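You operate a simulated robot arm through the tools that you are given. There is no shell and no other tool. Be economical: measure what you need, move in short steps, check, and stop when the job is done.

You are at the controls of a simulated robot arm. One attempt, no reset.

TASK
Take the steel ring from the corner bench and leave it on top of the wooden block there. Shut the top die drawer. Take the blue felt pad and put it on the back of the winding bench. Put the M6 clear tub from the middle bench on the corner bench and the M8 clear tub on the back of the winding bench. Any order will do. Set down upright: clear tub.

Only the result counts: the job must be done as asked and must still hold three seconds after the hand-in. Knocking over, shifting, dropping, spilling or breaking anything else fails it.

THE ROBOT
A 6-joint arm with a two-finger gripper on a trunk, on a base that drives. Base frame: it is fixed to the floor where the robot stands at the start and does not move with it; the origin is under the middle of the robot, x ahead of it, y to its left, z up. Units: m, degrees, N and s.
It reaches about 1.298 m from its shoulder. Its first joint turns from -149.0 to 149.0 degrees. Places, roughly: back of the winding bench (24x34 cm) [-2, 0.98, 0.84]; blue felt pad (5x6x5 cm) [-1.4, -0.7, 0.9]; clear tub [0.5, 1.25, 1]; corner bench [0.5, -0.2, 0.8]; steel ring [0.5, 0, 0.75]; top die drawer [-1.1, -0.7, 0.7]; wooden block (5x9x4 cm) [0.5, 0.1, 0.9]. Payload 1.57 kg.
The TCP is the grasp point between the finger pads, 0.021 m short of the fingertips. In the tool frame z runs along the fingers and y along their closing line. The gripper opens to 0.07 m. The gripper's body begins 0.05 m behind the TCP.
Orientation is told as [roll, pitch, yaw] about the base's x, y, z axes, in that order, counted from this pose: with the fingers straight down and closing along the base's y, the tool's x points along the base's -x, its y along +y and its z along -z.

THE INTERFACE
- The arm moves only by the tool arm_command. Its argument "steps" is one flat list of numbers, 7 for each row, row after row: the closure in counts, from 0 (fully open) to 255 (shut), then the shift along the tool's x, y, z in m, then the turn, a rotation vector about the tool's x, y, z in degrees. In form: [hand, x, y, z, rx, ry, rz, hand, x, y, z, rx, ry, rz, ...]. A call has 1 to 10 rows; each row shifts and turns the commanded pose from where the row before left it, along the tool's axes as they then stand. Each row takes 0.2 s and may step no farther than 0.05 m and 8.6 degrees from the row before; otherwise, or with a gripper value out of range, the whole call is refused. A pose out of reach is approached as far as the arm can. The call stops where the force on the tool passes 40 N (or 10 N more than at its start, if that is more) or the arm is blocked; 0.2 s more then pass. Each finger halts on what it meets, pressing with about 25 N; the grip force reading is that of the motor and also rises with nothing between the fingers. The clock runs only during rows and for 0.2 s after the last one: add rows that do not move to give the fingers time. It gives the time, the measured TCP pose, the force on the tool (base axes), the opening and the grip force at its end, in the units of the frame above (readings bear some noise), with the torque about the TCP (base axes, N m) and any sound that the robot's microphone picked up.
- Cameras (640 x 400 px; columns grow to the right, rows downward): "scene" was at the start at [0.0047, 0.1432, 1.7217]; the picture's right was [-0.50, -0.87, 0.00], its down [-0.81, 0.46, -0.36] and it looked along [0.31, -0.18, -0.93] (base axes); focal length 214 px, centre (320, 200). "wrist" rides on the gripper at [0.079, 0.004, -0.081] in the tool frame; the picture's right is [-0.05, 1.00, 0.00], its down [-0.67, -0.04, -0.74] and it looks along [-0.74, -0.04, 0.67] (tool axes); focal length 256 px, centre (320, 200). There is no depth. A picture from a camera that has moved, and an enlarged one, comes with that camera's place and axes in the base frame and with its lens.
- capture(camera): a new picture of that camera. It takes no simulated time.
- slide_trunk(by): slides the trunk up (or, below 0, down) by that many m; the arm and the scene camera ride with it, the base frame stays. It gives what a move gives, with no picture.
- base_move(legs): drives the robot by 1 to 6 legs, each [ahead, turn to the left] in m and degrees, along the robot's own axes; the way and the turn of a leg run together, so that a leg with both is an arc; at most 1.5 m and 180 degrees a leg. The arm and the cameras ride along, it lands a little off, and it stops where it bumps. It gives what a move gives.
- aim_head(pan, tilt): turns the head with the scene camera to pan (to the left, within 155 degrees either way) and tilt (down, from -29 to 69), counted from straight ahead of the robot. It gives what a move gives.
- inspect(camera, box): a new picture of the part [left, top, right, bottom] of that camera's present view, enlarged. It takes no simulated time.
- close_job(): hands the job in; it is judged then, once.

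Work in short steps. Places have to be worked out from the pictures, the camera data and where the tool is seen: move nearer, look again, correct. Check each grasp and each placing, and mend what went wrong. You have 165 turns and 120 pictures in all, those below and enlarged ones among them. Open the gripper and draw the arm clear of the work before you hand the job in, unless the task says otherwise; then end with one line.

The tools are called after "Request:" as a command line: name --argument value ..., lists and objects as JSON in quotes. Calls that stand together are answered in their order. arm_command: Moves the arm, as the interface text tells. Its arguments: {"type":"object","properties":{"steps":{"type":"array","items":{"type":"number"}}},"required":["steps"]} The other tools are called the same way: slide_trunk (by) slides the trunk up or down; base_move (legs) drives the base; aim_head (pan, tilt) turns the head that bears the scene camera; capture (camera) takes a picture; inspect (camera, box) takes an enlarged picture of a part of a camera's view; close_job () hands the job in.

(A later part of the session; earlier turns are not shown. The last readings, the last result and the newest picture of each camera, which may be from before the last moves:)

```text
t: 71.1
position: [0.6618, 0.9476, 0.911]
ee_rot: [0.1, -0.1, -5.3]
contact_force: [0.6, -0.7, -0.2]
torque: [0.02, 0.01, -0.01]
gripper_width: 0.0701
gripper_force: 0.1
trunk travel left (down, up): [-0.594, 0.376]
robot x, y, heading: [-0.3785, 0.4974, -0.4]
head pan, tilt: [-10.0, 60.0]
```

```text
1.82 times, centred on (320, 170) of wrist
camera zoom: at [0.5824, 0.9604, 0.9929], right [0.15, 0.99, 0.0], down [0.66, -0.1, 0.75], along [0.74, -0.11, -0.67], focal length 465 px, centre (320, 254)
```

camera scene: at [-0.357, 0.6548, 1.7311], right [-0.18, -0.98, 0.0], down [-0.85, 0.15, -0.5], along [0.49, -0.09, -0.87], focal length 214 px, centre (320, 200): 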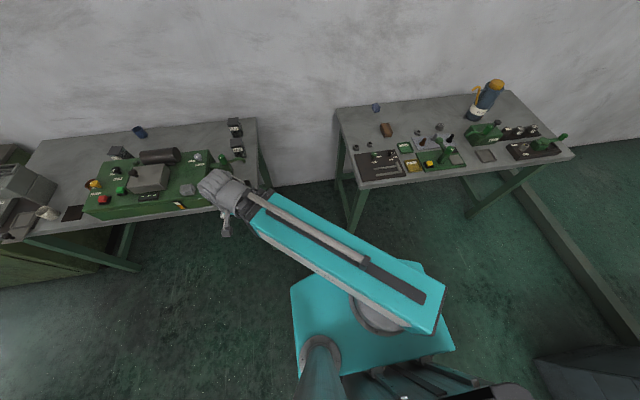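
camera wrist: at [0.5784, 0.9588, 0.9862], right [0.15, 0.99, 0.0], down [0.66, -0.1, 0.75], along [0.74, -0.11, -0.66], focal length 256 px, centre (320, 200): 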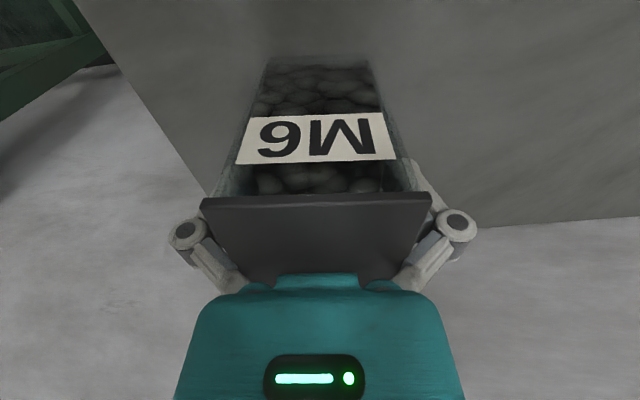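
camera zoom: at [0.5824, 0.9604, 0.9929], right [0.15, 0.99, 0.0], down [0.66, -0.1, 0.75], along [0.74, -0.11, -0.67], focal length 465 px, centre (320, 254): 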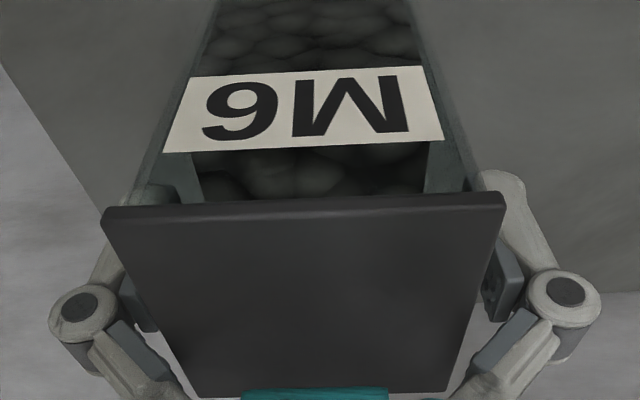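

The lid nearly reached the palm and wedged the finger linkage. Raise to TCP ≈0.924 so the pads take the lid/body, then close.

Request:
slide_trunk --by 0.014

Request:
arm_command --steps '[60, 0, 0, 0, 0, 0, 0, 255, 0, 0, 0, 0, 0, 0, 255, 0, 0, 0, 0, 0, 0, 255, 0, 0, 0, 0, 0, 0]'

Request:
inspect --camera "wrist" --box '[160, 60, 480, 280]'

```text
t: 71.8
position: [0.6608, 0.9486, 0.9265]
ee_rot: [-0.1, -0.1, -5.4]
contact_force: [-0.2, -1.3, -0.4]
torque: [-0.01, 0.04, -0.01]
gripper_width: 0.07
gripper_force: 0.1
trunk travel left (down, up): [-0.608, 0.362]
robot x, y, heading: [-0.3811, 0.4979, -0.1]
head pan, tilt: [-10.0, 60.0]
```

```text
t: 72.8
position: [0.6614, 0.9479, 0.9265]
ee_rot: [-0.1, -0.1, -5.4]
contact_force: [0.3, -1.8, 0.4]
torque: [-0.1, 0.06, 0.02]
gripper_width: 0.056
gripper_force: 25.2
trunk travel left (down, up): [-0.608, 0.362]
robot x, y, heading: [-0.3812, 0.4945, -0.3]
head pan, tilt: [-10.0, 60.0]
```

```text
1.82 times, centred on (320, 170) of wrist
camera zoom: at [0.5818, 0.9599, 1.0077], right [0.15, 0.99, 0.0], down [0.66, -0.1, 0.75], along [0.74, -0.11, -0.67], focal length 465 px, centre (320, 254)
```

zoom: 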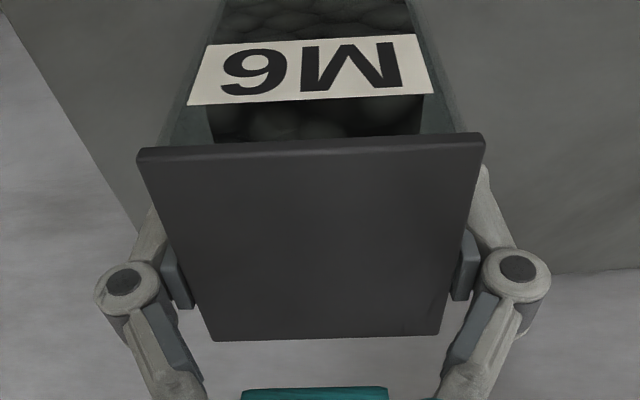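

Gripped at 56 mm. Lift and verify.

Request:
slide_trunk --by 0.03

Request:
slide_trunk --by 0.12

Request:
capture --camera "wrist"

```text
t: 73.5
position: [0.6625, 0.9485, 0.9563]
ee_rot: [0.0, -0.1, -5.4]
contact_force: [0.6, -0.4, -4.0]
torque: [0.0, -0.01, 0.01]
gripper_width: 0.0558
gripper_force: 25.0
trunk travel left (down, up): [-0.638, 0.332]
robot x, y, heading: [-0.3808, 0.4963, -0.4]
head pan, tilt: [-10.0, 60.0]
```

```text
t: 75.0
position: [0.6633, 0.9476, 1.0772]
ee_rot: [0.0, -0.1, -5.4]
contact_force: [-0.5, -1.2, -4.2]
torque: [-0.01, -0.03, 0.03]
gripper_width: 0.0556
gripper_force: 25.3
trunk travel left (down, up): [-0.758, 0.212]
robot x, y, heading: [-0.3835, 0.4954, -0.3]
head pan, tilt: [-10.0, 60.0]
```

```text
85 pictures are left
camera wrist: at [0.5824, 0.9604, 1.157], right [0.15, 0.99, 0.0], down [0.66, -0.1, 0.75], along [0.74, -0.11, -0.67], focal length 256 px, centre (320, 200)
```

wrist: 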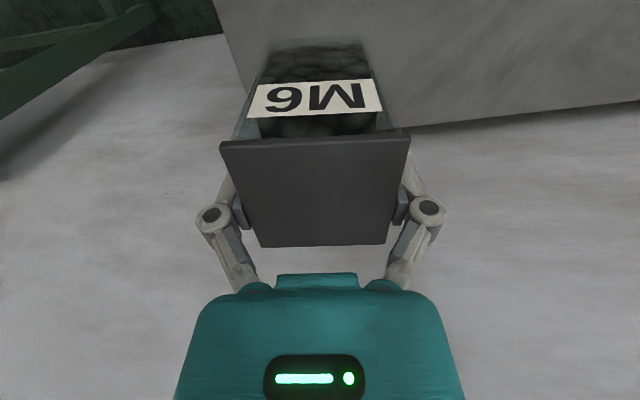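

Held (≈0.4 kg). Carry to the corner bench around (0.59, 0.26).

Request:
arm_command --steps '[255, 0.01, -0.03, 0, 0, 0, -2.7, 255, 0.01, -0.04, 0, 0, 0, -2.7, 255, 0.01, -0.045, 0, 0, 0, 0, 255, 0.01, -0.045, 0, 0, 0, 0, 255, 0.01, -0.045, 0, 0, 0, 0, 255, 0.01, -0.045, 0, 0, 0, 0, 255, 0.01, -0.045, 0, 0, 0, 0, 255, 0, -0.045, 0, 0, 0, 0, 255, 0, -0.045, 0, 0, 0, 0, 255, 0, -0.045, 0, 0, 0, 0]'

Request:
arm_command --steps '[255, 0, -0.045, 0, 0, 0, 0, 255, 0, -0.045, 0, 0, 0, 0, 255, 0, -0.045, 0, 0, 0, 0, 255, 0, -0.045, 0, 0, 0, 0, 255, 0, -0.04, 0, 0, 0, 0, 255, 0, -0.03, 0, 0, 0, 0, 255, 0, 0, 0, 0, 0, 0]'

Request:
capture --camera "wrist"

Request:
capture --camera "scene"

```text
t: 77.2
position: [0.5856, 0.5196, 1.0766]
ee_rot: [0.1, -0.1, 0.1]
contact_force: [0.2, 0.0, -3.6]
torque: [-0.01, -0.01, 0.0]
gripper_width: 0.0559
gripper_force: 25.1
trunk travel left (down, up): [-0.758, 0.212]
robot x, y, heading: [-0.3822, 0.4969, -0.6]
head pan, tilt: [-10.0, 60.0]
```

```text
t: 78.8
position: [0.5864, 0.2712, 1.0758]
ee_rot: [0.1, -0.1, 0.1]
contact_force: [-0.3, -0.1, -3.4]
torque: [0.01, 0.0, -0.02]
gripper_width: 0.0559
gripper_force: 24.5
trunk travel left (down, up): [-0.758, 0.212]
robot x, y, heading: [-0.3802, 0.4933, -0.2]
head pan, tilt: [-10.0, 60.0]
```

```text
84 pictures are left
camera wrist: at [0.5057, 0.2747, 1.1573], right [0.05, 1.0, 0.0], down [0.66, -0.04, 0.75], along [0.75, -0.04, -0.67], focal length 256 px, centre (320, 200)
```

wrist: 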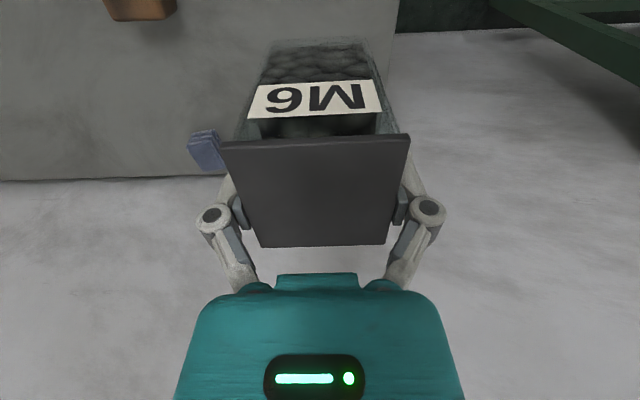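

```text
83 pictures are left
camera scene: at [-0.356, 0.6544, 1.7234], right [-0.18, -0.98, 0.0], down [-0.85, 0.15, -0.5], along [0.49, -0.09, -0.87], focal length 214 px, centre (320, 200)
```

scene: 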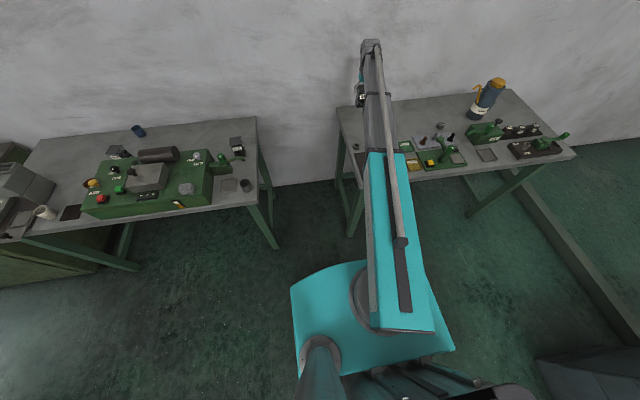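

Bench left edge at y≈0.348, back edge x≈0.77; spot (0.586,0.25) is clear. Lower.

Request:
arm_command --steps '[255, 0, -0.022, 0, 0, 0, 0, 255, 0, 0, 0, 0, 0, 0]'

Request:
slide_trunk --by -0.132

Request:
capture --camera "wrist"

```text
t: 79.4
position: [0.5866, 0.2481, 1.0758]
ee_rot: [0.1, -0.2, 0.0]
contact_force: [-0.4, -0.2, -3.9]
torque: [0.0, -0.02, -0.02]
gripper_width: 0.056
gripper_force: 25.7
trunk travel left (down, up): [-0.758, 0.212]
robot x, y, heading: [-0.3794, 0.495, -0.0]
head pan, tilt: [-10.0, 60.0]
```

```text
t: 81.0
position: [0.5864, 0.2487, 0.9442]
ee_rot: [0.0, -0.1, -0.1]
contact_force: [-0.2, -0.2, -4.4]
torque: [-0.01, -0.04, -0.03]
gripper_width: 0.0562
gripper_force: 25.2
trunk travel left (down, up): [-0.626, 0.344]
robot x, y, heading: [-0.3774, 0.4955, -0.6]
head pan, tilt: [-10.0, 60.0]
```

```text
82 pictures are left
camera wrist: at [0.5059, 0.2529, 1.0254], right [0.05, 1.0, 0.0], down [0.66, -0.04, 0.75], along [0.75, -0.04, -0.67], focal length 256 px, centre (320, 200)
```

wrist: 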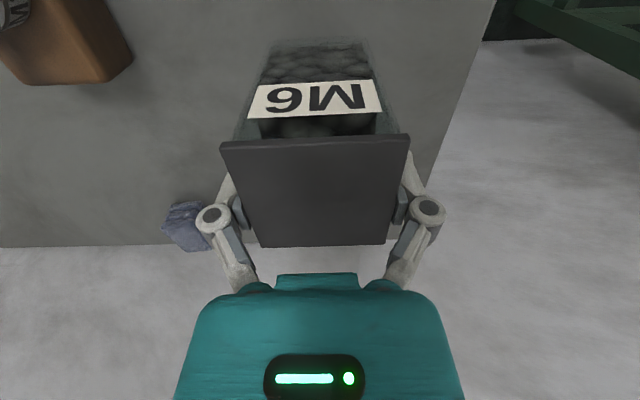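

Clear all around; lower in small steps to contact.

Request:
slide_trunk --by -0.012

Request:
slide_trunk --by -0.003

Request:
slide_trunk --by -0.002

```text
t: 81.6
position: [0.5857, 0.2488, 0.9314]
ee_rot: [0.1, -0.1, 0.0]
contact_force: [-0.2, 0.1, -3.5]
torque: [0.03, -0.06, -0.02]
gripper_width: 0.0561
gripper_force: 24.5
trunk travel left (down, up): [-0.614, 0.356]
robot x, y, heading: [-0.3795, 0.4944, -0.1]
head pan, tilt: [-10.0, 60.0]
```

```text
t: 82.1
position: [0.5869, 0.2488, 0.9292]
ee_rot: [0.1, -0.1, -0.1]
contact_force: [0.2, 0.3, -4.6]
torque: [0.02, -0.04, 0.03]
gripper_width: 0.0559
gripper_force: 25.1
trunk travel left (down, up): [-0.611, 0.359]
robot x, y, heading: [-0.3809, 0.4976, 0.1]
head pan, tilt: [-10.0, 60.0]
```

```text
t: 82.6
position: [0.586, 0.2479, 0.927]
ee_rot: [0.0, -0.1, 0.0]
contact_force: [0.4, 0.7, -3.1]
torque: [0.03, -0.01, -0.03]
gripper_width: 0.056
gripper_force: 24.8
trunk travel left (down, up): [-0.609, 0.361]
robot x, y, heading: [-0.3795, 0.497, -0.4]
head pan, tilt: [-10.0, 60.0]
```

Not quite touching; continue.

Request:
slide_trunk --by -0.002

Request:
slide_trunk --by -0.0015

Request:
slide_trunk --by -0.0015

```text
t: 83.2
position: [0.5861, 0.249, 0.9253]
ee_rot: [0.0, -0.1, 0.0]
contact_force: [6.1, -1.4, 14.6]
torque: [-0.03, 0.16, 0.03]
gripper_width: 0.0559
gripper_force: 25.3
trunk travel left (down, up): [-0.607, 0.363]
robot x, y, heading: [-0.3796, 0.4941, -0.2]
head pan, tilt: [-10.0, 60.0]
```

```text
t: 83.7
position: [0.5856, 0.2491, 0.9259]
ee_rot: [0.0, -0.2, 0.1]
contact_force: [4.7, -2.5, 14.3]
torque: [-0.05, -0.13, 0.03]
gripper_width: 0.0559
gripper_force: 25.0
trunk travel left (down, up): [-0.605, 0.365]
robot x, y, heading: [-0.3809, 0.4939, -0.3]
head pan, tilt: [-10.0, 60.0]
```

```text
t: 84.2
position: [0.5843, 0.2497, 0.9234]
ee_rot: [0.0, -0.3, -0.1]
contact_force: [1.2, -1.2, 13.4]
torque: [-0.03, -0.01, 0.09]
gripper_width: 0.056
gripper_force: 24.7
trunk travel left (down, up): [-0.604, 0.366]
robot x, y, heading: [-0.3809, 0.4924, -0.4]
head pan, tilt: [-10.0, 60.0]
```

Tub is down. Release and raise, then check.

Request:
arm_command --steps '[40, 0, 0, 0, 0, 0, 0, 20, 0, 0, 0, 0, 0, 0, 0, 0, 0, 0, 0, 0, 0, 0, 0, 0, 0, 0, 0, 0]'

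Request:
slide_trunk --by 0.13

Request:
capture --camera "wrist"

```text
t: 85.2
position: [0.5876, 0.2497, 0.9235]
ee_rot: [0.0, -0.1, 0.0]
contact_force: [0.2, -1.1, 0.3]
torque: [-0.01, 0.01, 0.02]
gripper_width: 0.0701
gripper_force: 0.1
trunk travel left (down, up): [-0.604, 0.366]
robot x, y, heading: [-0.378, 0.5009, -0.3]
head pan, tilt: [-10.0, 60.0]
```

```text
t: 86.8
position: [0.5856, 0.2475, 1.0514]
ee_rot: [-0.1, 0.0, 0.0]
contact_force: [-0.2, -0.3, -0.1]
torque: [0.0, 0.01, 0.01]
gripper_width: 0.07
gripper_force: 0.0
trunk travel left (down, up): [-0.734, 0.236]
robot x, y, heading: [-0.3759, 0.4981, -0.4]
head pan, tilt: [-10.0, 60.0]
```

```text
81 pictures are left
camera wrist: at [0.5058, 0.253, 1.1336], right [0.05, 1.0, 0.0], down [0.66, -0.04, 0.75], along [0.75, -0.04, -0.67], focal length 256 px, centre (320, 200)
```

wrist: 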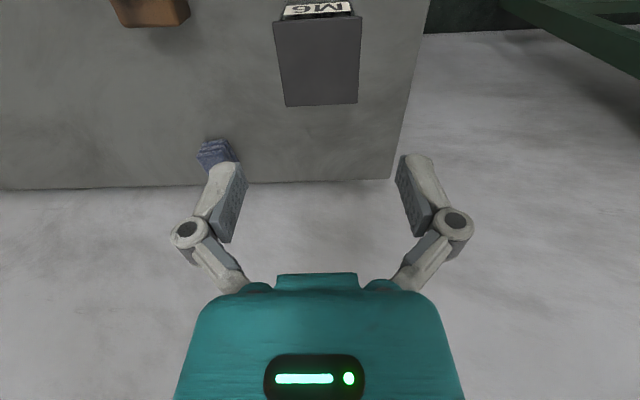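

M6 is upright on the corner bench. Now swing to M8.

Request:
slide_trunk --by 0.06

Request:
arm_command --steps '[0, 0.009, 0.0485, 0, 0, 0, 0, 0, 0.009, 0.0485, 0, 0, 0, 0, 0, 0.009, 0.0485, 0, 0, 0, 0, 0, 0.009, 0.0485, 0, 0, 0, 0, 0, 0.009, 0.0485, 0, 0, 0, 0, 0, 0.009, 0.0485, 0, 0, 0, 0, 0, 0.009, 0.0485, 0, 0, 0, 0, 0, 0.009, 0.0485, 0, 0, 0, 0, 0, 0.009, 0.0485, 0, 0, 0, 0, 0, 0.009, 0.0485, 0, 0, 0, 0]'

Request:
arm_command --steps '[0, 0.009, 0.0485, 0, 0, 0, 0, 0, 0.009, 0.0485, 0, 0, 0, 0, 0, 0.009, 0.0485, 0, 0, 0, 0, 0, 0, 0.0485, 0, 0, 0, 0, 0, 0, 0, 0, 0, 0, 0]'

Request:
capture --camera "wrist"

```text
t: 87.8
position: [0.5861, 0.2496, 1.1109]
ee_rot: [-0.1, 0.0, 0.0]
contact_force: [0.3, -0.3, -0.2]
torque: [0.03, 0.0, 0.03]
gripper_width: 0.0702
gripper_force: 0.0
trunk travel left (down, up): [-0.794, 0.176]
robot x, y, heading: [-0.3795, 0.4956, -0.1]
head pan, tilt: [-10.0, 60.0]
```

```text
t: 90.0
position: [0.4962, 0.7336, 1.1129]
ee_rot: [0.1, 0.0, 0.0]
contact_force: [0.1, -0.5, -0.6]
torque: [0.02, -0.03, -0.04]
gripper_width: 0.0698
gripper_force: 0.1
trunk travel left (down, up): [-0.794, 0.176]
robot x, y, heading: [-0.3808, 0.4958, -0.3]
head pan, tilt: [-10.0, 60.0]
```

```text
t: 91.2
position: [0.4704, 0.9289, 1.1121]
ee_rot: [0.0, -0.3, 0.0]
contact_force: [-0.5, 0.8, 0.6]
torque: [0.0, 0.0, 0.03]
gripper_width: 0.07
gripper_force: 0.1
trunk travel left (down, up): [-0.794, 0.176]
robot x, y, heading: [-0.3806, 0.4919, -0.1]
head pan, tilt: [-10.0, 60.0]
```

```text
80 pictures are left
camera wrist: at [0.389, 0.9327, 1.1937], right [0.05, 1.0, 0.0], down [0.66, -0.04, 0.75], along [0.75, -0.04, -0.67], focal length 256 px, centre (320, 200)
```

wrist: 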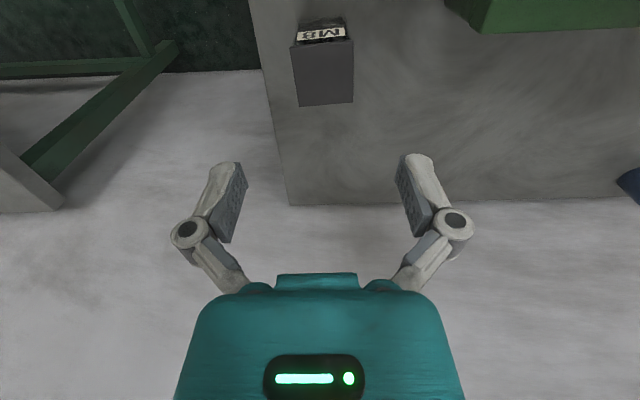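

M8 lid centre ≈(0.4935,0.931), nearly square. Align and lower to check.

Request:
arm_command --steps '[0, -0.0235, 0.002, 0, 0, 0, -1, 0, 0, 0, 0, 0, 0, 0]'

Request:
slide_trunk --by -0.135

Request:
capture --camera "wrist"

```text
t: 91.8
position: [0.4945, 0.9297, 1.1119]
ee_rot: [0.0, -0.1, 1.1]
contact_force: [-0.3, -0.5, -0.7]
torque: [-0.02, -0.03, 0.02]
gripper_width: 0.0696
gripper_force: 0.1
trunk travel left (down, up): [-0.794, 0.176]
robot x, y, heading: [-0.3845, 0.499, -0.1]
head pan, tilt: [-10.0, 60.0]
```

```text
t: 93.4
position: [0.4935, 0.9297, 0.9774]
ee_rot: [-0.1, -0.1, 1.0]
contact_force: [0.2, -0.1, -0.5]
torque: [0.01, -0.01, 0.0]
gripper_width: 0.0701
gripper_force: 0.0
trunk travel left (down, up): [-0.659, 0.311]
robot x, y, heading: [-0.3804, 0.4978, -0.2]
head pan, tilt: [-10.0, 60.0]
```

```text
79 pictures are left
camera wrist: at [0.4128, 0.9323, 1.0588], right [0.04, 1.0, 0.0], down [0.66, -0.02, 0.75], along [0.75, -0.03, -0.67], focal length 256 px, centre (320, 200)
```

wrist: 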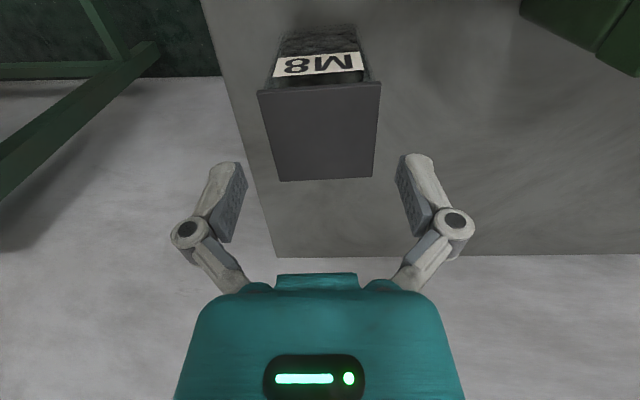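

Tub is yawed a few degrees more; rotate, lower to grasp height 0.928 and close.

Request:
arm_command --steps '[0, 0, 0.001, 0, 0, 0, -3.5, 0, 0, 0, 0, 0, 0, 0]'

Request:
slide_trunk --by -0.05

Request:
arm_command --steps '[60, 0, 0, 0, 0, 0, 0, 255, 0, 0, 0, 0, 0, 0, 255, 0, 0, 0, 0, 0, 0, 255, 0, 0, 0, 0, 0, 0]'

Request:
capture --camera "wrist"

```text
t: 94.0
position: [0.4931, 0.9313, 0.9781]
ee_rot: [0.0, 0.0, 4.5]
contact_force: [0.1, -0.2, -0.6]
torque: [0.03, 0.01, 0.0]
gripper_width: 0.0702
gripper_force: 0.0
trunk travel left (down, up): [-0.659, 0.311]
robot x, y, heading: [-0.3825, 0.5012, -0.4]
head pan, tilt: [-10.0, 60.0]
```

```text
t: 94.9
position: [0.4931, 0.9301, 0.9274]
ee_rot: [-0.1, -0.1, 4.6]
contact_force: [0.0, -0.1, -0.2]
torque: [-0.01, 0.03, -0.02]
gripper_width: 0.07
gripper_force: 0.1
trunk travel left (down, up): [-0.609, 0.361]
robot x, y, heading: [-0.3809, 0.4941, -0.2]
head pan, tilt: [-10.0, 60.0]
```

```text
t: 95.9
position: [0.4931, 0.93, 0.9277]
ee_rot: [0.0, -0.2, 4.4]
contact_force: [0.0, 1.1, 2.9]
torque: [0.09, 0.03, -0.05]
gripper_width: 0.0558
gripper_force: 25.3
trunk travel left (down, up): [-0.609, 0.361]
robot x, y, heading: [-0.3781, 0.4991, 0.1]
head pan, tilt: [-10.0, 60.0]
```

```text
78 pictures are left
camera wrist: at [0.4127, 0.9285, 1.0089], right [-0.02, 1.0, 0.0], down [0.66, 0.02, 0.75], along [0.75, 0.02, -0.67], focal length 256 px, centre (320, 200)
```

wrist: 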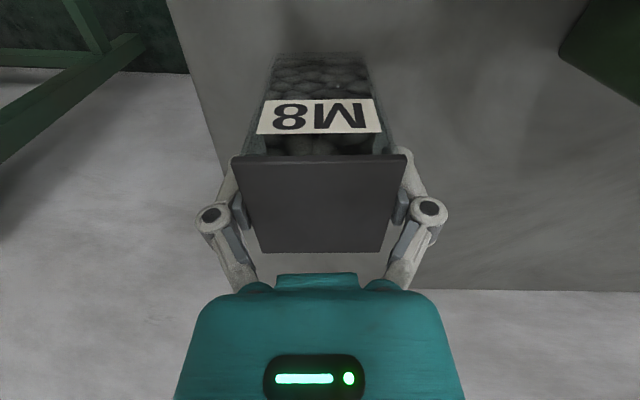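

Gripped. Lift, then retract in front of the robot.

Request:
slide_trunk --by 0.16

Request:
arm_command --steps '[255, 0.015, -0.04, 0, 0, 0, 2.2, 255, 0.02, -0.04, 0, 0, 0, 2.2, 255, 0.02, -0.045, 0, 0, 0, 0, 255, 0.02, -0.045, 0, 0, 0, 0, 255, 0.02, -0.045, 0, 0, 0, 0, 255, 0.02, -0.045, 0, 0, 0, 0, 255, 0.02, -0.045, 0, 0, 0, 0, 255, 0.02, -0.045, 0, 0, 0, 0, 255, 0.02, -0.045, 0, 0, 0, 0, 255, 0.01, -0.02, 0, 0, 0, 0]'

Request:
capture --camera "wrist"

```text
t: 97.7
position: [0.4938, 0.9304, 1.0872]
ee_rot: [-0.1, 0.0, 4.4]
contact_force: [0.5, -1.0, -4.9]
torque: [0.04, -0.01, 0.0]
gripper_width: 0.0558
gripper_force: 25.0
trunk travel left (down, up): [-0.769, 0.201]
robot x, y, heading: [-0.3812, 0.4974, -0.0]
head pan, tilt: [-10.0, 60.0]
```

```text
t: 99.9
position: [0.3138, 0.5128, 1.088]
ee_rot: [0.0, -0.1, 0.1]
contact_force: [-0.2, -0.1, -3.9]
torque: [0.02, 0.01, -0.01]
gripper_width: 0.0558
gripper_force: 24.7
trunk travel left (down, up): [-0.769, 0.201]
robot x, y, heading: [-0.3818, 0.4935, -0.2]
head pan, tilt: [-10.0, 60.0]
```

```text
77 pictures are left
camera wrist: at [0.2334, 0.5162, 1.1687], right [0.05, 1.0, 0.0], down [0.66, -0.04, 0.75], along [0.75, -0.04, -0.67], focal length 256 px, centre (320, 200)
```

wrist: 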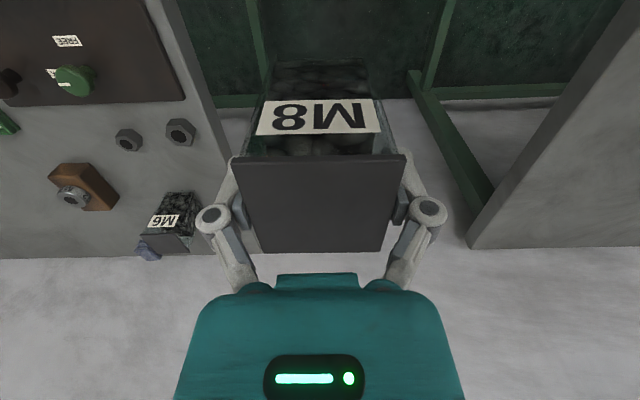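

M8 held. Turn around and drive down the aisle partway.

Request:
base_move --legs '[[0, -165.7], [0.9, 0]]'

Request:
aim_head --pan -40 --tilt 35

Request:
capture --camera "scene"

Request:
aim_head --pan 50 --tilt 45

Request:
capture --camera "scene"

```text
t: 110.3
position: [-1.0471, 0.2943, 1.0871]
ee_rot: [0.0, -0.1, -164.3]
contact_force: [-0.5, -1.2, -4.4]
torque: [0.06, 0.01, 0.0]
gripper_width: 0.0559
gripper_force: 25.4
trunk travel left (down, up): [-0.769, 0.201]
robot x, y, heading: [-0.3588, 0.4173, -164.2]
head pan, tilt: [-10.0, 60.0]
stopped in leg 1: the robot was blocked; the commanded pose is now the measured one
```

```text
t: 111.3
position: [-1.0479, 0.2944, 1.0866]
ee_rot: [0.2, -0.1, -164.4]
contact_force: [-0.3, 0.0, -4.5]
torque: [-0.01, -0.06, 0.0]
gripper_width: 0.056
gripper_force: 25.1
trunk travel left (down, up): [-0.769, 0.201]
robot x, y, heading: [-0.3637, 0.4149, -164.2]
head pan, tilt: [-40.0, 35.0]
```

```text
76 pictures are left
camera scene: at [-0.3512, 0.3018, 1.7686], right [0.41, 0.91, 0.0], down [0.52, -0.24, -0.82], along [-0.75, 0.34, -0.57], focal length 214 px, centre (320, 200)
```

scene: 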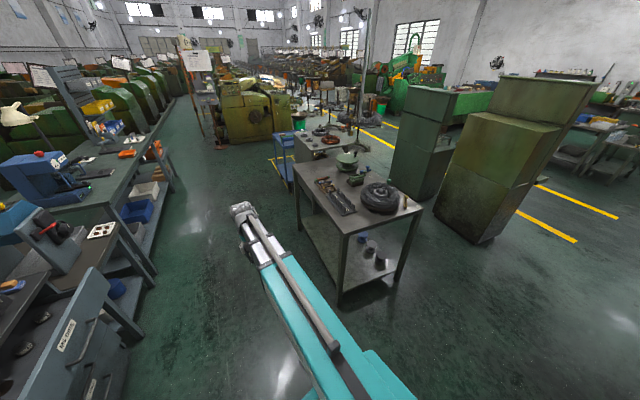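

```text
t: 112.9
position: [-1.0462, 0.2938, 1.0868]
ee_rot: [0.2, -0.1, -164.2]
contact_force: [-0.4, 0.0, -3.8]
torque: [0.01, -0.01, -0.02]
gripper_width: 0.056
gripper_force: 24.7
trunk travel left (down, up): [-0.769, 0.201]
robot x, y, heading: [-0.3598, 0.4169, -164.6]
head pan, tilt: [50.0, 45.0]
```

```text
75 pictures are left
camera scene: at [-0.3045, 0.1914, 1.7538], right [-0.91, 0.41, 0.0], down [0.29, 0.64, -0.71], along [-0.29, -0.64, -0.71], focal length 214 px, centre (320, 200)
```

scene: 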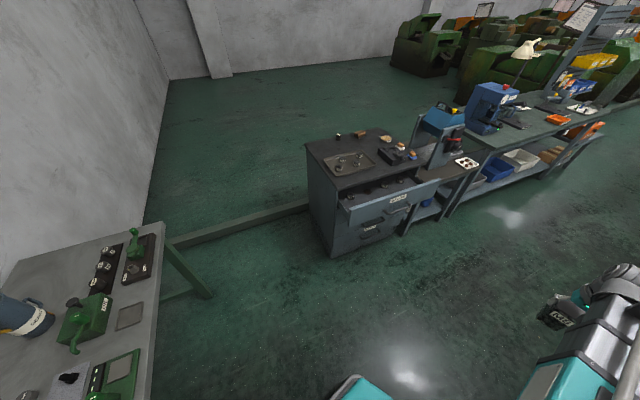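

The turn ended slightly blocked (probably the rear touched something). Drive ahead gently away, then look back to check nothing moved.

Request:
base_move --legs '[[0.3, 0]]'

Request:
aim_head --pan 155 --tilt 40

Request:
capture --camera "scene"

```text
t: 115.3
position: [-1.3352, 0.2135, 1.0878]
ee_rot: [0.1, -0.1, -164.2]
contact_force: [-0.8, 0.0, -4.9]
torque: [0.01, 0.0, -0.01]
gripper_width: 0.0558
gripper_force: 25.2
trunk travel left (down, up): [-0.769, 0.201]
robot x, y, heading: [-0.651, 0.3373, -164.3]
head pan, tilt: [50.0, 45.0]
```

```text
t: 117.2
position: [-1.3361, 0.2124, 1.0868]
ee_rot: [0.2, -0.2, -164.2]
contact_force: [-0.3, -0.8, -3.4]
torque: [0.01, 0.0, -0.01]
gripper_width: 0.0558
gripper_force: 24.5
trunk travel left (down, up): [-0.769, 0.201]
robot x, y, heading: [-0.6523, 0.3362, -164.6]
head pan, tilt: [154.7, 40.0]
```

```text
74 pictures are left
camera scene: at [-0.4762, 0.1703, 1.7611], right [-0.17, -0.99, 0.0], down [-0.63, 0.11, -0.77], along [0.76, -0.13, -0.64], focal length 214 px, centre (320, 200)
```

scene: 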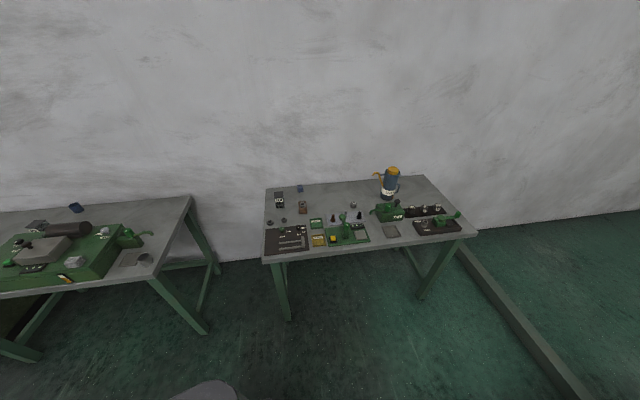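

Everything stayed put. Drive on to about (-1.5, 0.15) heading 180, from which winding bench and die cabinet should both be reachable.

Request:
base_move --legs '[[0, -3], [0.87, 0], [0, -12.4]]'

Request:
aim_head --pan -55 --tilt 45

Request:
capture --camera "scene"

Request:
aim_head --pan 100 --tilt 50

Request:
capture --camera "scene"

```text
t: 124.2
position: [-2.1822, 0.2163, 1.087]
ee_rot: [0.2, -0.1, -179.9]
contact_force: [-0.3, 0.7, -4.1]
torque: [0.01, -0.02, 0.01]
gripper_width: 0.0558
gripper_force: 24.9
trunk travel left (down, up): [-0.769, 0.201]
robot x, y, heading: [-1.4885, 0.1399, -179.5]
head pan, tilt: [154.7, 40.0]
```

```text
t: 127.2
position: [-2.1808, 0.2161, 1.0864]
ee_rot: [0.1, 0.0, -179.9]
contact_force: [0.3, -0.4, -3.9]
torque: [0.01, -0.01, 0.0]
gripper_width: 0.056
gripper_force: 25.2
trunk travel left (down, up): [-0.769, 0.201]
robot x, y, heading: [-1.4885, 0.1438, -179.7]
head pan, tilt: [-55.0, 45.0]
```

```text
73 pictures are left
camera scene: at [-1.4873, 0.0373, 1.7538], right [0.81, 0.58, 0.0], down [0.41, -0.58, -0.71], along [-0.41, 0.58, -0.71], focal length 214 px, centre (320, 200)
```

scene: 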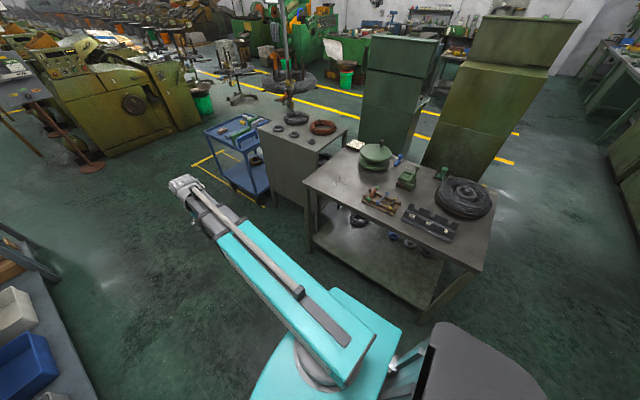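

```text
t: 129.6
position: [-2.1814, 0.2158, 1.0877]
ee_rot: [0.1, 0.0, -180.0]
contact_force: [0.2, 0.0, -2.7]
torque: [0.01, -0.04, 0.01]
gripper_width: 0.0559
gripper_force: 24.7
trunk travel left (down, up): [-0.769, 0.201]
robot x, y, heading: [-1.4865, 0.1393, -179.5]
head pan, tilt: [100.0, 50.0]
```

```text
72 pictures are left
camera scene: at [-1.4262, -0.1046, 1.747], right [-0.98, -0.18, 0.0], down [-0.14, 0.75, -0.64], along [0.12, -0.63, -0.77], focal length 214 px, centre (320, 200)
```

scene: 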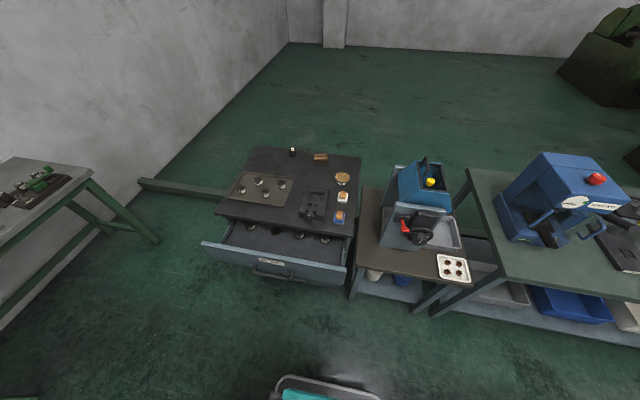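

Winding bench back-left area around (-2,0.98) is free. Swing the tub there at carrying height.

Request:
arm_command --steps '[255, 0.008, -0.046, 0, 0, 0, 0, 255, 0.008, -0.046, 0, 0, 0, 0, 255, 0.008, -0.046, 0, 0, 0, 0, 255, 0.008, -0.046, 0, 0, 0, 0, 255, 0.008, -0.046, 0, 0, 0, 0, 255, 0.008, -0.046, 0, 0, 0, 0, 255, 0.008, -0.046, 0, 0, 0, 0, 255, 0.008, -0.046, 0, 0, 0, 0, 255, 0.008, -0.046, 0, 0, 0, 0, 255, 0.008, -0.046, 0, 0, 0, 0]'

Request:
arm_command --steps '[255, 0.008, -0.046, 0, 0, 0, 0, 255, 0.008, -0.046, 0, 0, 0, 0, 255, 0.008, -0.046, 0, 0, 0, 0, 255, 0.008, -0.046, 0, 0, 0, 0, 255, 0.008, -0.046, 0, 0, 0, 0, 255, 0.008, -0.046, 0, 0, 0, 0, 255, 0, 0, 0, 0, 0, 0]'

Request:
capture --camera "wrist"

Request:
aim_head --pan -60 --tilt 50

Request:
capture --camera "scene"

```text
t: 131.8
position: [-2.1026, 0.6764, 1.0875]
ee_rot: [0.1, 0.0, -179.9]
contact_force: [0.9, -0.6, -4.0]
torque: [0.01, -0.08, -0.01]
gripper_width: 0.0554
gripper_force: 24.6
trunk travel left (down, up): [-0.769, 0.201]
robot x, y, heading: [-1.4877, 0.1399, -179.7]
head pan, tilt: [100.0, 50.0]
```

```text
t: 133.4
position: [-2.0548, 0.9521, 1.088]
ee_rot: [0.1, -0.1, -179.9]
contact_force: [0.2, 0.4, -3.7]
torque: [-0.02, -0.02, 0.0]
gripper_width: 0.0556
gripper_force: 25.0
trunk travel left (down, up): [-0.769, 0.201]
robot x, y, heading: [-1.4851, 0.1446, -179.6]
head pan, tilt: [100.0, 50.0]
```

```text
71 pictures are left
camera wrist: at [-1.9749, 0.9485, 1.1685], right [-0.05, -1.0, 0.0], down [-0.66, 0.04, 0.75], along [-0.75, 0.04, -0.67], focal length 256 px, centre (320, 200)
```

wrist: 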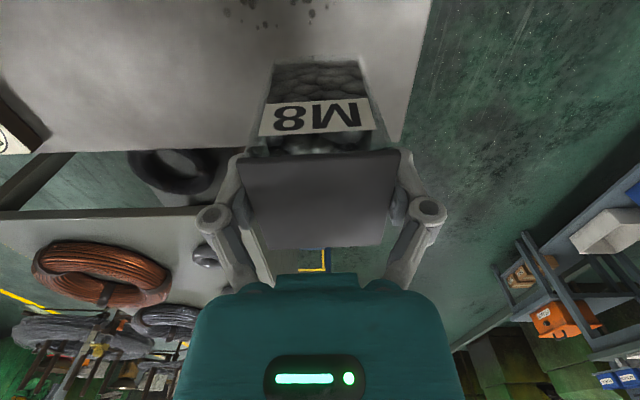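

```text
t: 135.9
position: [-2.0543, 0.9523, 1.0857]
ee_rot: [0.1, -0.1, -179.9]
contact_force: [-0.1, -0.4, -3.4]
torque: [0.01, -0.03, 0.01]
gripper_width: 0.0556
gripper_force: 24.7
trunk travel left (down, up): [-0.769, 0.201]
robot x, y, heading: [-1.4864, 0.1409, -179.5]
head pan, tilt: [-60.0, 50.0]
```

```text
70 pictures are left
camera scene: at [-1.479, 0.038, 1.747], right [0.86, 0.51, 0.0], down [0.39, -0.66, -0.64], along [-0.33, 0.55, -0.77], focal length 214 px, centre (320, 200)
```

scene: 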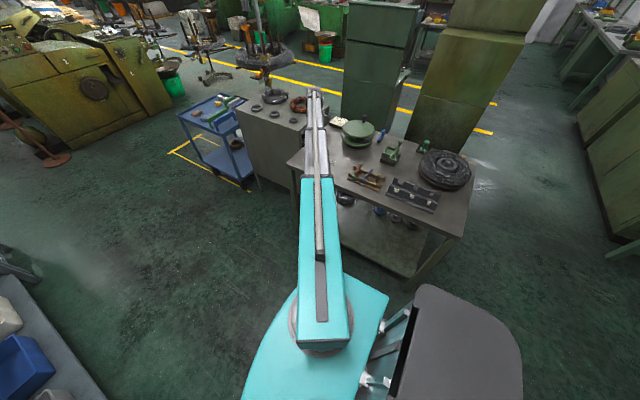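

Bench edges found: front y≈0.838, left x≈-2.215. Place tub at (-2.055,0.98): shift and lower.

Request:
arm_command --steps '[255, 0, -0.028, 0, 0, 0, 0, 255, 0, 0, 0, 0, 0, 0]'

Request:
slide_trunk --by -0.14

Request:
capture --camera "wrist"

```text
t: 136.5
position: [-2.0544, 0.9802, 1.0861]
ee_rot: [0.2, 0.0, -179.9]
contact_force: [0.1, 0.9, -4.5]
torque: [-0.07, -0.01, -0.02]
gripper_width: 0.0557
gripper_force: 24.8
trunk travel left (down, up): [-0.769, 0.201]
robot x, y, heading: [-1.4851, 0.1409, -179.8]
head pan, tilt: [-60.0, 50.0]
```

```text
t: 138.2
position: [-2.0531, 0.9796, 0.9468]
ee_rot: [0.2, -0.1, -179.9]
contact_force: [-0.1, 1.2, -3.8]
torque: [0.0, 0.01, 0.05]
gripper_width: 0.056
gripper_force: 25.4
trunk travel left (down, up): [-0.629, 0.341]
robot x, y, heading: [-1.4873, 0.1414, -179.7]
head pan, tilt: [-60.0, 50.0]
```

```text
69 pictures are left
camera wrist: at [-1.975, 0.9761, 1.0285], right [-0.05, -1.0, 0.0], down [-0.66, 0.04, 0.75], along [-0.75, 0.04, -0.67], focal length 256 px, centre (320, 200)
```

wrist: 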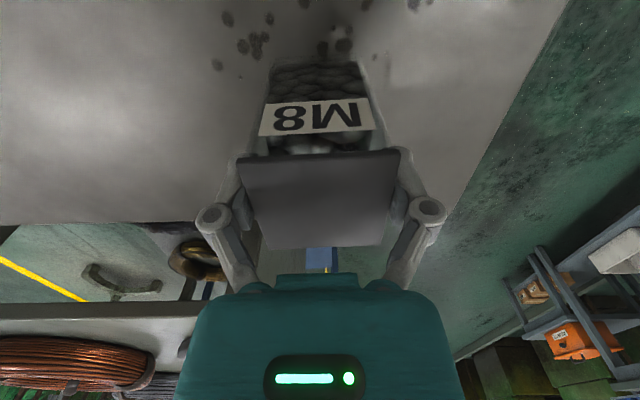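

Lower toward contact.

Request:
slide_trunk --by -0.018

Request:
slide_trunk --by -0.003

Request:
slide_trunk --by -0.003

Request:
slide_trunk --by -0.003

```text
t: 138.8
position: [-2.0527, 0.9794, 0.9301]
ee_rot: [0.0, -0.3, -179.9]
contact_force: [-0.7, 3.2, 11.5]
torque: [0.12, 0.15, 0.0]
gripper_width: 0.056
gripper_force: 25.0
trunk travel left (down, up): [-0.611, 0.359]
robot x, y, heading: [-1.4882, 0.1409, -179.6]
head pan, tilt: [-60.0, 50.0]
```

```text
t: 139.3
position: [-2.0539, 0.9787, 0.9273]
ee_rot: [0.0, -0.1, -179.8]
contact_force: [0.5, 1.6, 11.7]
torque: [0.07, 0.02, 0.0]
gripper_width: 0.0557
gripper_force: 25.3
trunk travel left (down, up): [-0.608, 0.362]
robot x, y, heading: [-1.4894, 0.1419, -179.5]
head pan, tilt: [-60.0, 50.0]
```

```text
t: 139.8
position: [-2.0522, 0.9775, 0.9242]
ee_rot: [-0.1, -0.1, -179.9]
contact_force: [1.9, -0.9, 12.8]
torque: [0.0, 0.03, 0.03]
gripper_width: 0.0557
gripper_force: 25.3
trunk travel left (down, up): [-0.605, 0.365]
robot x, y, heading: [-1.4874, 0.1412, -179.6]
head pan, tilt: [-60.0, 50.0]
```

```text
t: 140.4
position: [-2.0513, 0.9785, 0.9222]
ee_rot: [0.0, -0.3, -180.0]
contact_force: [0.3, -1.3, 14.0]
torque: [-0.02, 0.08, 0.0]
gripper_width: 0.0558
gripper_force: 25.3
trunk travel left (down, up): [-0.602, 0.368]
robot x, y, heading: [-1.4853, 0.1418, -179.7]
head pan, tilt: [-60.0, 50.0]
```

In contact (tub slid up in the grip a bit). Release and raise.

Request:
arm_command --steps '[40, 0, 0, 0, 0, 0, 0, 20, 0, 0, 0, 0, 0, 0, 0, 0, 0, 0, 0, 0, 0, 0, 0, 0, 0, 0, 0, 0]'

Request:
slide_trunk --by 0.15

Request:
capture --camera "wrist"

```text
t: 141.4
position: [-2.0529, 0.9799, 0.92]
ee_rot: [0.1, 0.0, -179.9]
contact_force: [-0.3, 1.3, 0.2]
torque: [0.01, -0.02, 0.02]
gripper_width: 0.0701
gripper_force: 0.1
trunk travel left (down, up): [-0.602, 0.368]
robot x, y, heading: [-1.488, 0.141, -179.7]
head pan, tilt: [-60.0, 50.0]
```

```text
t: 143.1
position: [-2.0533, 0.9797, 1.0716]
ee_rot: [0.1, -0.1, -179.9]
contact_force: [0.2, -0.4, 0.0]
torque: [-0.02, -0.01, -0.01]
gripper_width: 0.0701
gripper_force: 0.1
trunk travel left (down, up): [-0.752, 0.218]
robot x, y, heading: [-1.4864, 0.1412, -179.6]
head pan, tilt: [-60.0, 50.0]
```

```text
68 pictures are left
camera wrist: at [-1.9749, 0.9759, 1.1517], right [-0.05, -1.0, 0.0], down [-0.66, 0.04, 0.75], along [-0.75, 0.04, -0.67], focal length 256 px, centre (320, 200)
```

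wrist: 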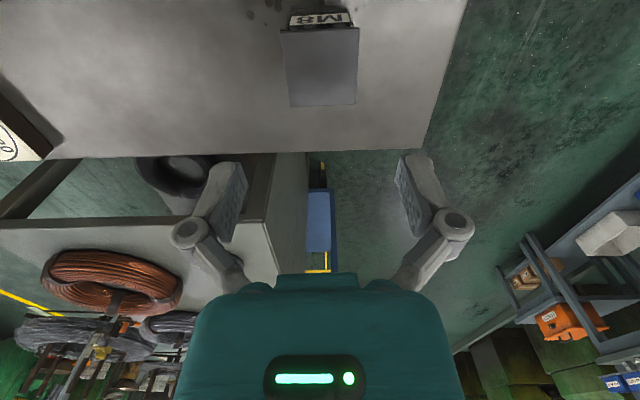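

M8 stands upright on the bench. Raise and swing the arm round the front to the die cabinet side.

Request:
slide_trunk --by 0.15

Request:
arm_command --steps '[0, -0.0085, 0.0487, 0, 0, 0, 0, 0, -0.0085, 0.0487, 0, 0, 0, 0, 0, -0.0085, 0.0487, 0, 0, 0, 0, 0, -0.0085, 0.0487, 0, 0, 0, 0, 0, -0.0085, 0.0487, 0, 0, 0, 0, 0, -0.0085, 0.0487, 0, 0, 0, 0, 0, -0.0085, 0.0487, 0, 0, 0, 0, 0, -0.0085, 0.0487, 0, 0, 0, 0, 0, -0.0085, 0.0487, 0, 0, 0, 0, 0, -0.0085, 0.0487, 0, 0, 0, 0]'

Request:
arm_command --steps '[0, -0.0085, 0.0487, 0, 0, 0, 0, 0, -0.0085, 0.0487, 0, 0, 0, 0, 0, -0.0085, 0.0487, 0, 0, 0, 0, 0, -0.0085, 0.0487, 0, 0, 0, 0, 0, -0.0085, 0.0487, 0, 0, 0, 0, 0, 0.01, 0.0462, 0, 0, 0, 0, 0, 0.01, 0.0462, 0, 0, 0, 0, 0, 0.01, 0.0462, 0, 0, 0, 0, 0, 0.01, 0.0462, 0, 0, 0, 0, 0, 0.01, 0.0462, 0, 0, 0, 0]'

Request:
arm_command --steps '[0, 0.01, 0.0462, 0, 0, 0, 0, 0, 0.01, 0.0462, 0, 0, 0, 0, 0, 0.01, 0.0462, 0, 0, 0, 0, 0, 0.01, 0.0462, 0, 0, 0, 0, 0, 0.01, 0.0462, 0, 0, 0, 0, 0, 0.01, 0.0462, 0, 0, 0, 0, 0, 0.01, 0.0462, 0, 0, 0, 0, 0, 0.01, 0.0462, 0, 0, 0, 0, 0, 0.0464, 0.0107, 0, 0, 0, 0, 0, 0.0464, 0.0107, 0, 0, 0, 0]'

```text
t: 144.9
position: [-2.053, 0.9793, 1.2202]
ee_rot: [0.0, -0.1, -180.0]
contact_force: [0.4, 0.5, 0.7]
torque: [0.0, -0.03, 0.03]
gripper_width: 0.0702
gripper_force: 0.1
trunk travel left (down, up): [-0.902, 0.068]
robot x, y, heading: [-1.4875, 0.1369, -179.8]
head pan, tilt: [-60.0, 50.0]
```

```text
t: 147.1
position: [-2.1374, 0.4928, 1.2208]
ee_rot: [0.0, -0.1, -180.0]
contact_force: [-0.4, -1.0, 0.0]
torque: [0.03, 0.0, 0.0]
gripper_width: 0.0701
gripper_force: 0.0
trunk travel left (down, up): [-0.902, 0.068]
robot x, y, heading: [-1.4874, 0.1425, -179.5]
head pan, tilt: [-60.0, 50.0]
```

```text
t: 149.3
position: [-2.1292, 0.0161, 1.2203]
ee_rot: [0.0, -0.1, -179.9]
contact_force: [0.3, -0.3, 0.5]
torque: [0.02, 0.03, -0.02]
gripper_width: 0.0699
gripper_force: 0.0
trunk travel left (down, up): [-0.902, 0.068]
robot x, y, heading: [-1.4895, 0.1419, -179.5]
head pan, tilt: [-60.0, 50.0]
```

```text
t: 151.5
position: [-1.9555, -0.3722, 1.2218]
ee_rot: [0.0, -0.2, -180.0]
contact_force: [-0.2, -1.5, -0.5]
torque: [0.01, -0.01, -0.01]
gripper_width: 0.0702
gripper_force: 0.1
trunk travel left (down, up): [-0.902, 0.068]
robot x, y, heading: [-1.4882, 0.1405, -179.6]
head pan, tilt: [-60.0, 50.0]
```

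Continue along +x toward above the cabinet front.

Request:
arm_command --steps '[0, 0.049, 0.008, 0, 0, 0, 0, 0, 0.049, 0.008, 0, 0, 0, 0, 0, 0.049, 0.008, 0, 0, 0, 0, 0, 0.049, 0.008, 0, 0, 0, 0, 0, 0.049, 0.008, 0, 0, 0, 0, 0, 0.049, 0.008, 0, 0, 0, 0, 0, 0.049, 0.008, 0, 0, 0, 0, 0, 0.049, 0.008, 0, 0, 0, 0, 0, 0.049, 0.008, 0, 0, 0, 0, 0, 0.049, 0.008, 0, 0, 0, 0]'

Request:
arm_command --steps '[0, 0.04, 0.03, 0, 0, 0, 0, 0, 0.04, 0.03, 0, 0, 0, 0, 0, 0.04, 0.03, 0, 0, 0, 0, 0, 0.04, 0.03, 0, 0, 0, 0, 0, 0.04, 0.03, 0, 0, 0, 0, 0, 0, 0.04, 0, 0, 0, 0, 0, 0, 0.04, 0, 0, 0, 0]'

Request:
capture --camera "wrist"

Request:
aim_head --pan 100 --tilt 50

Request:
capture --camera "scene"

```text
t: 153.7
position: [-1.4645, -0.4519, 1.221]
ee_rot: [0.0, -0.2, -179.8]
contact_force: [0.4, -0.8, 0.0]
torque: [0.0, -0.03, -0.06]
gripper_width: 0.0699
gripper_force: 0.1
trunk travel left (down, up): [-0.902, 0.068]
robot x, y, heading: [-1.4841, 0.1385, -179.5]
head pan, tilt: [-60.0, 50.0]
```

```text
t: 155.3
position: [-1.264, -0.6827, 1.2191]
ee_rot: [0.0, 0.0, -179.9]
contact_force: [0.0, -0.2, 0.2]
torque: [-0.02, 0.04, 0.01]
gripper_width: 0.0699
gripper_force: 0.1
trunk travel left (down, up): [-0.902, 0.068]
robot x, y, heading: [-1.4876, 0.1407, -179.6]
head pan, tilt: [-60.0, 50.0]
```

```text
67 pictures are left
camera wrist: at [-1.1853, -0.6869, 1.3012], right [-0.05, -1.0, 0.0], down [-0.66, 0.04, 0.75], along [-0.75, 0.04, -0.67], focal length 256 px, centre (320, 200)
```

wrist: 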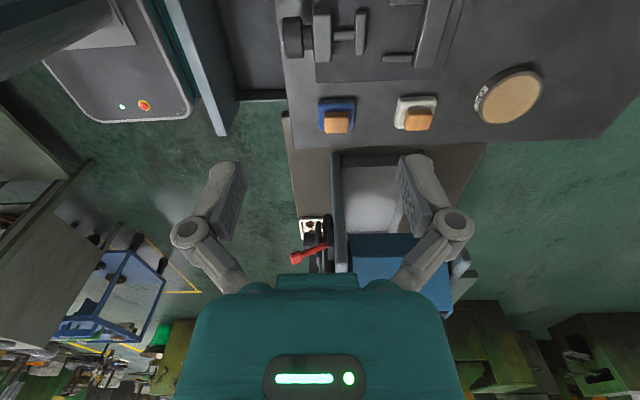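

```text
t: 157.7
position: [-1.2645, -0.6813, 1.2203]
ee_rot: [0.0, -0.1, -179.8]
contact_force: [0.0, 0.4, -0.5]
torque: [0.0, 0.02, 0.02]
gripper_width: 0.0701
gripper_force: 0.0
trunk travel left (down, up): [-0.902, 0.068]
robot x, y, heading: [-1.4872, 0.1386, -179.4]
head pan, tilt: [100.0, 50.0]
```

```text
66 pictures are left
camera scene: at [-1.4252, -0.1048, 1.8799], right [-0.98, -0.18, 0.0], down [-0.14, 0.75, -0.64], along [0.12, -0.63, -0.77], focal length 214 px, centre (320, 200)
```

scene: 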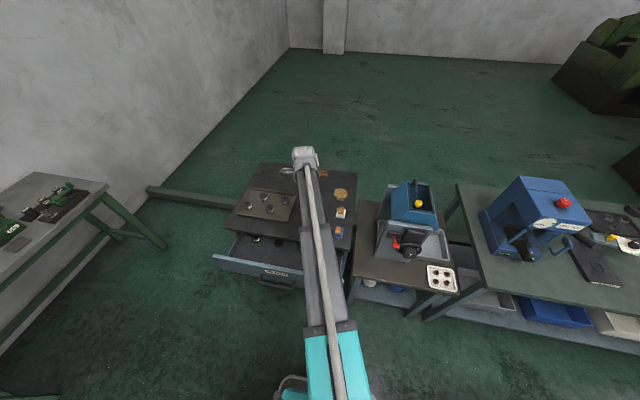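

Blue pad (blue base with wooden handle) at ≈(-1.418,-0.706). Approach and lower for a closer look.

Request:
arm_command --steps '[0, -0.04, 0.006, 0, 0, 0, 0, 0, -0.04, 0.006, 0, 0, 0, 0, 0, -0.03, 0.006, 0, 0, 0, 0, 0, 0, 0, 0, 0, 0, 0]'

Request:
slide_trunk --by -0.17

Request:
capture --camera "wrist"

```text
t: 158.7
position: [-1.375, -0.6997, 1.2206]
ee_rot: [0.2, -0.1, -180.0]
contact_force: [0.2, 0.4, -0.2]
torque: [-0.02, 0.01, 0.01]
gripper_width: 0.0701
gripper_force: 0.1
trunk travel left (down, up): [-0.902, 0.068]
robot x, y, heading: [-1.4864, 0.1385, -179.8]
head pan, tilt: [100.0, 50.0]
```

```text
t: 160.7
position: [-1.3747, -0.6984, 1.0515]
ee_rot: [0.1, -0.1, -179.9]
contact_force: [0.3, 0.5, -0.3]
torque: [-0.01, -0.02, -0.02]
gripper_width: 0.07
gripper_force: 0.1
trunk travel left (down, up): [-0.732, 0.238]
robot x, y, heading: [-1.4868, 0.1379, -179.4]
head pan, tilt: [100.0, 50.0]
```

```text
65 pictures are left
camera wrist: at [-1.2962, -0.7032, 1.1318], right [-0.05, -1.0, 0.0], down [-0.66, 0.04, 0.75], along [-0.75, 0.04, -0.67], focal length 256 px, centre (320, 200)
```

wrist: 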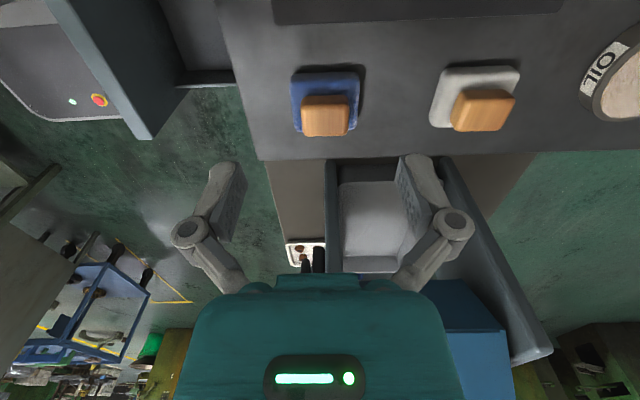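

Will grip the wooden handle. Move nearer and lower to triangulate heights.

Request:
arm_command --steps '[0, -0.04, 0.003, 0, 0, 0, 0, 0, 0, 0, 0, 0, 0, 0]'

Request:
slide_trunk --by -0.075

Request:
capture --camera "wrist"

```text
t: 161.2
position: [-1.4151, -0.7031, 1.0502]
ee_rot: [0.2, -0.1, -179.9]
contact_force: [-0.6, -0.6, -0.2]
torque: [0.0, -0.04, -0.05]
gripper_width: 0.0698
gripper_force: 0.1
trunk travel left (down, up): [-0.732, 0.238]
robot x, y, heading: [-1.4865, 0.137, -179.5]
head pan, tilt: [100.0, 50.0]
```

```text
t: 162.4
position: [-1.4146, -0.7023, 0.9767]
ee_rot: [0.1, -0.1, -179.9]
contact_force: [-0.3, 0.9, 0.1]
torque: [-0.01, 0.01, 0.02]
gripper_width: 0.07
gripper_force: 0.1
trunk travel left (down, up): [-0.657, 0.313]
robot x, y, heading: [-1.4868, 0.1412, -179.4]
head pan, tilt: [100.0, 50.0]
```

```text
64 pictures are left
camera wrist: at [-1.3359, -0.7061, 1.0568], right [-0.05, -1.0, 0.0], down [-0.66, 0.04, 0.75], along [-0.75, 0.04, -0.67], focal length 256 px, centre (320, 200)
```

wrist: 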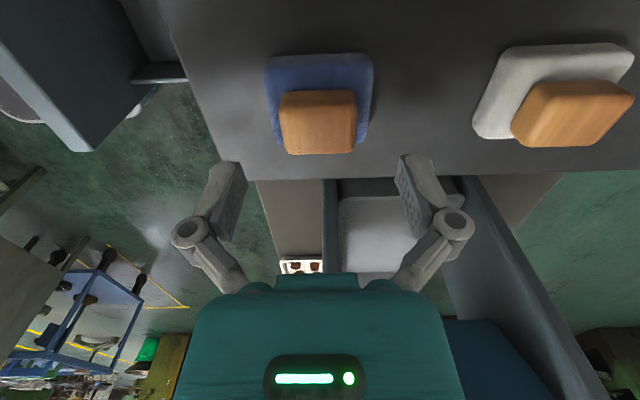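

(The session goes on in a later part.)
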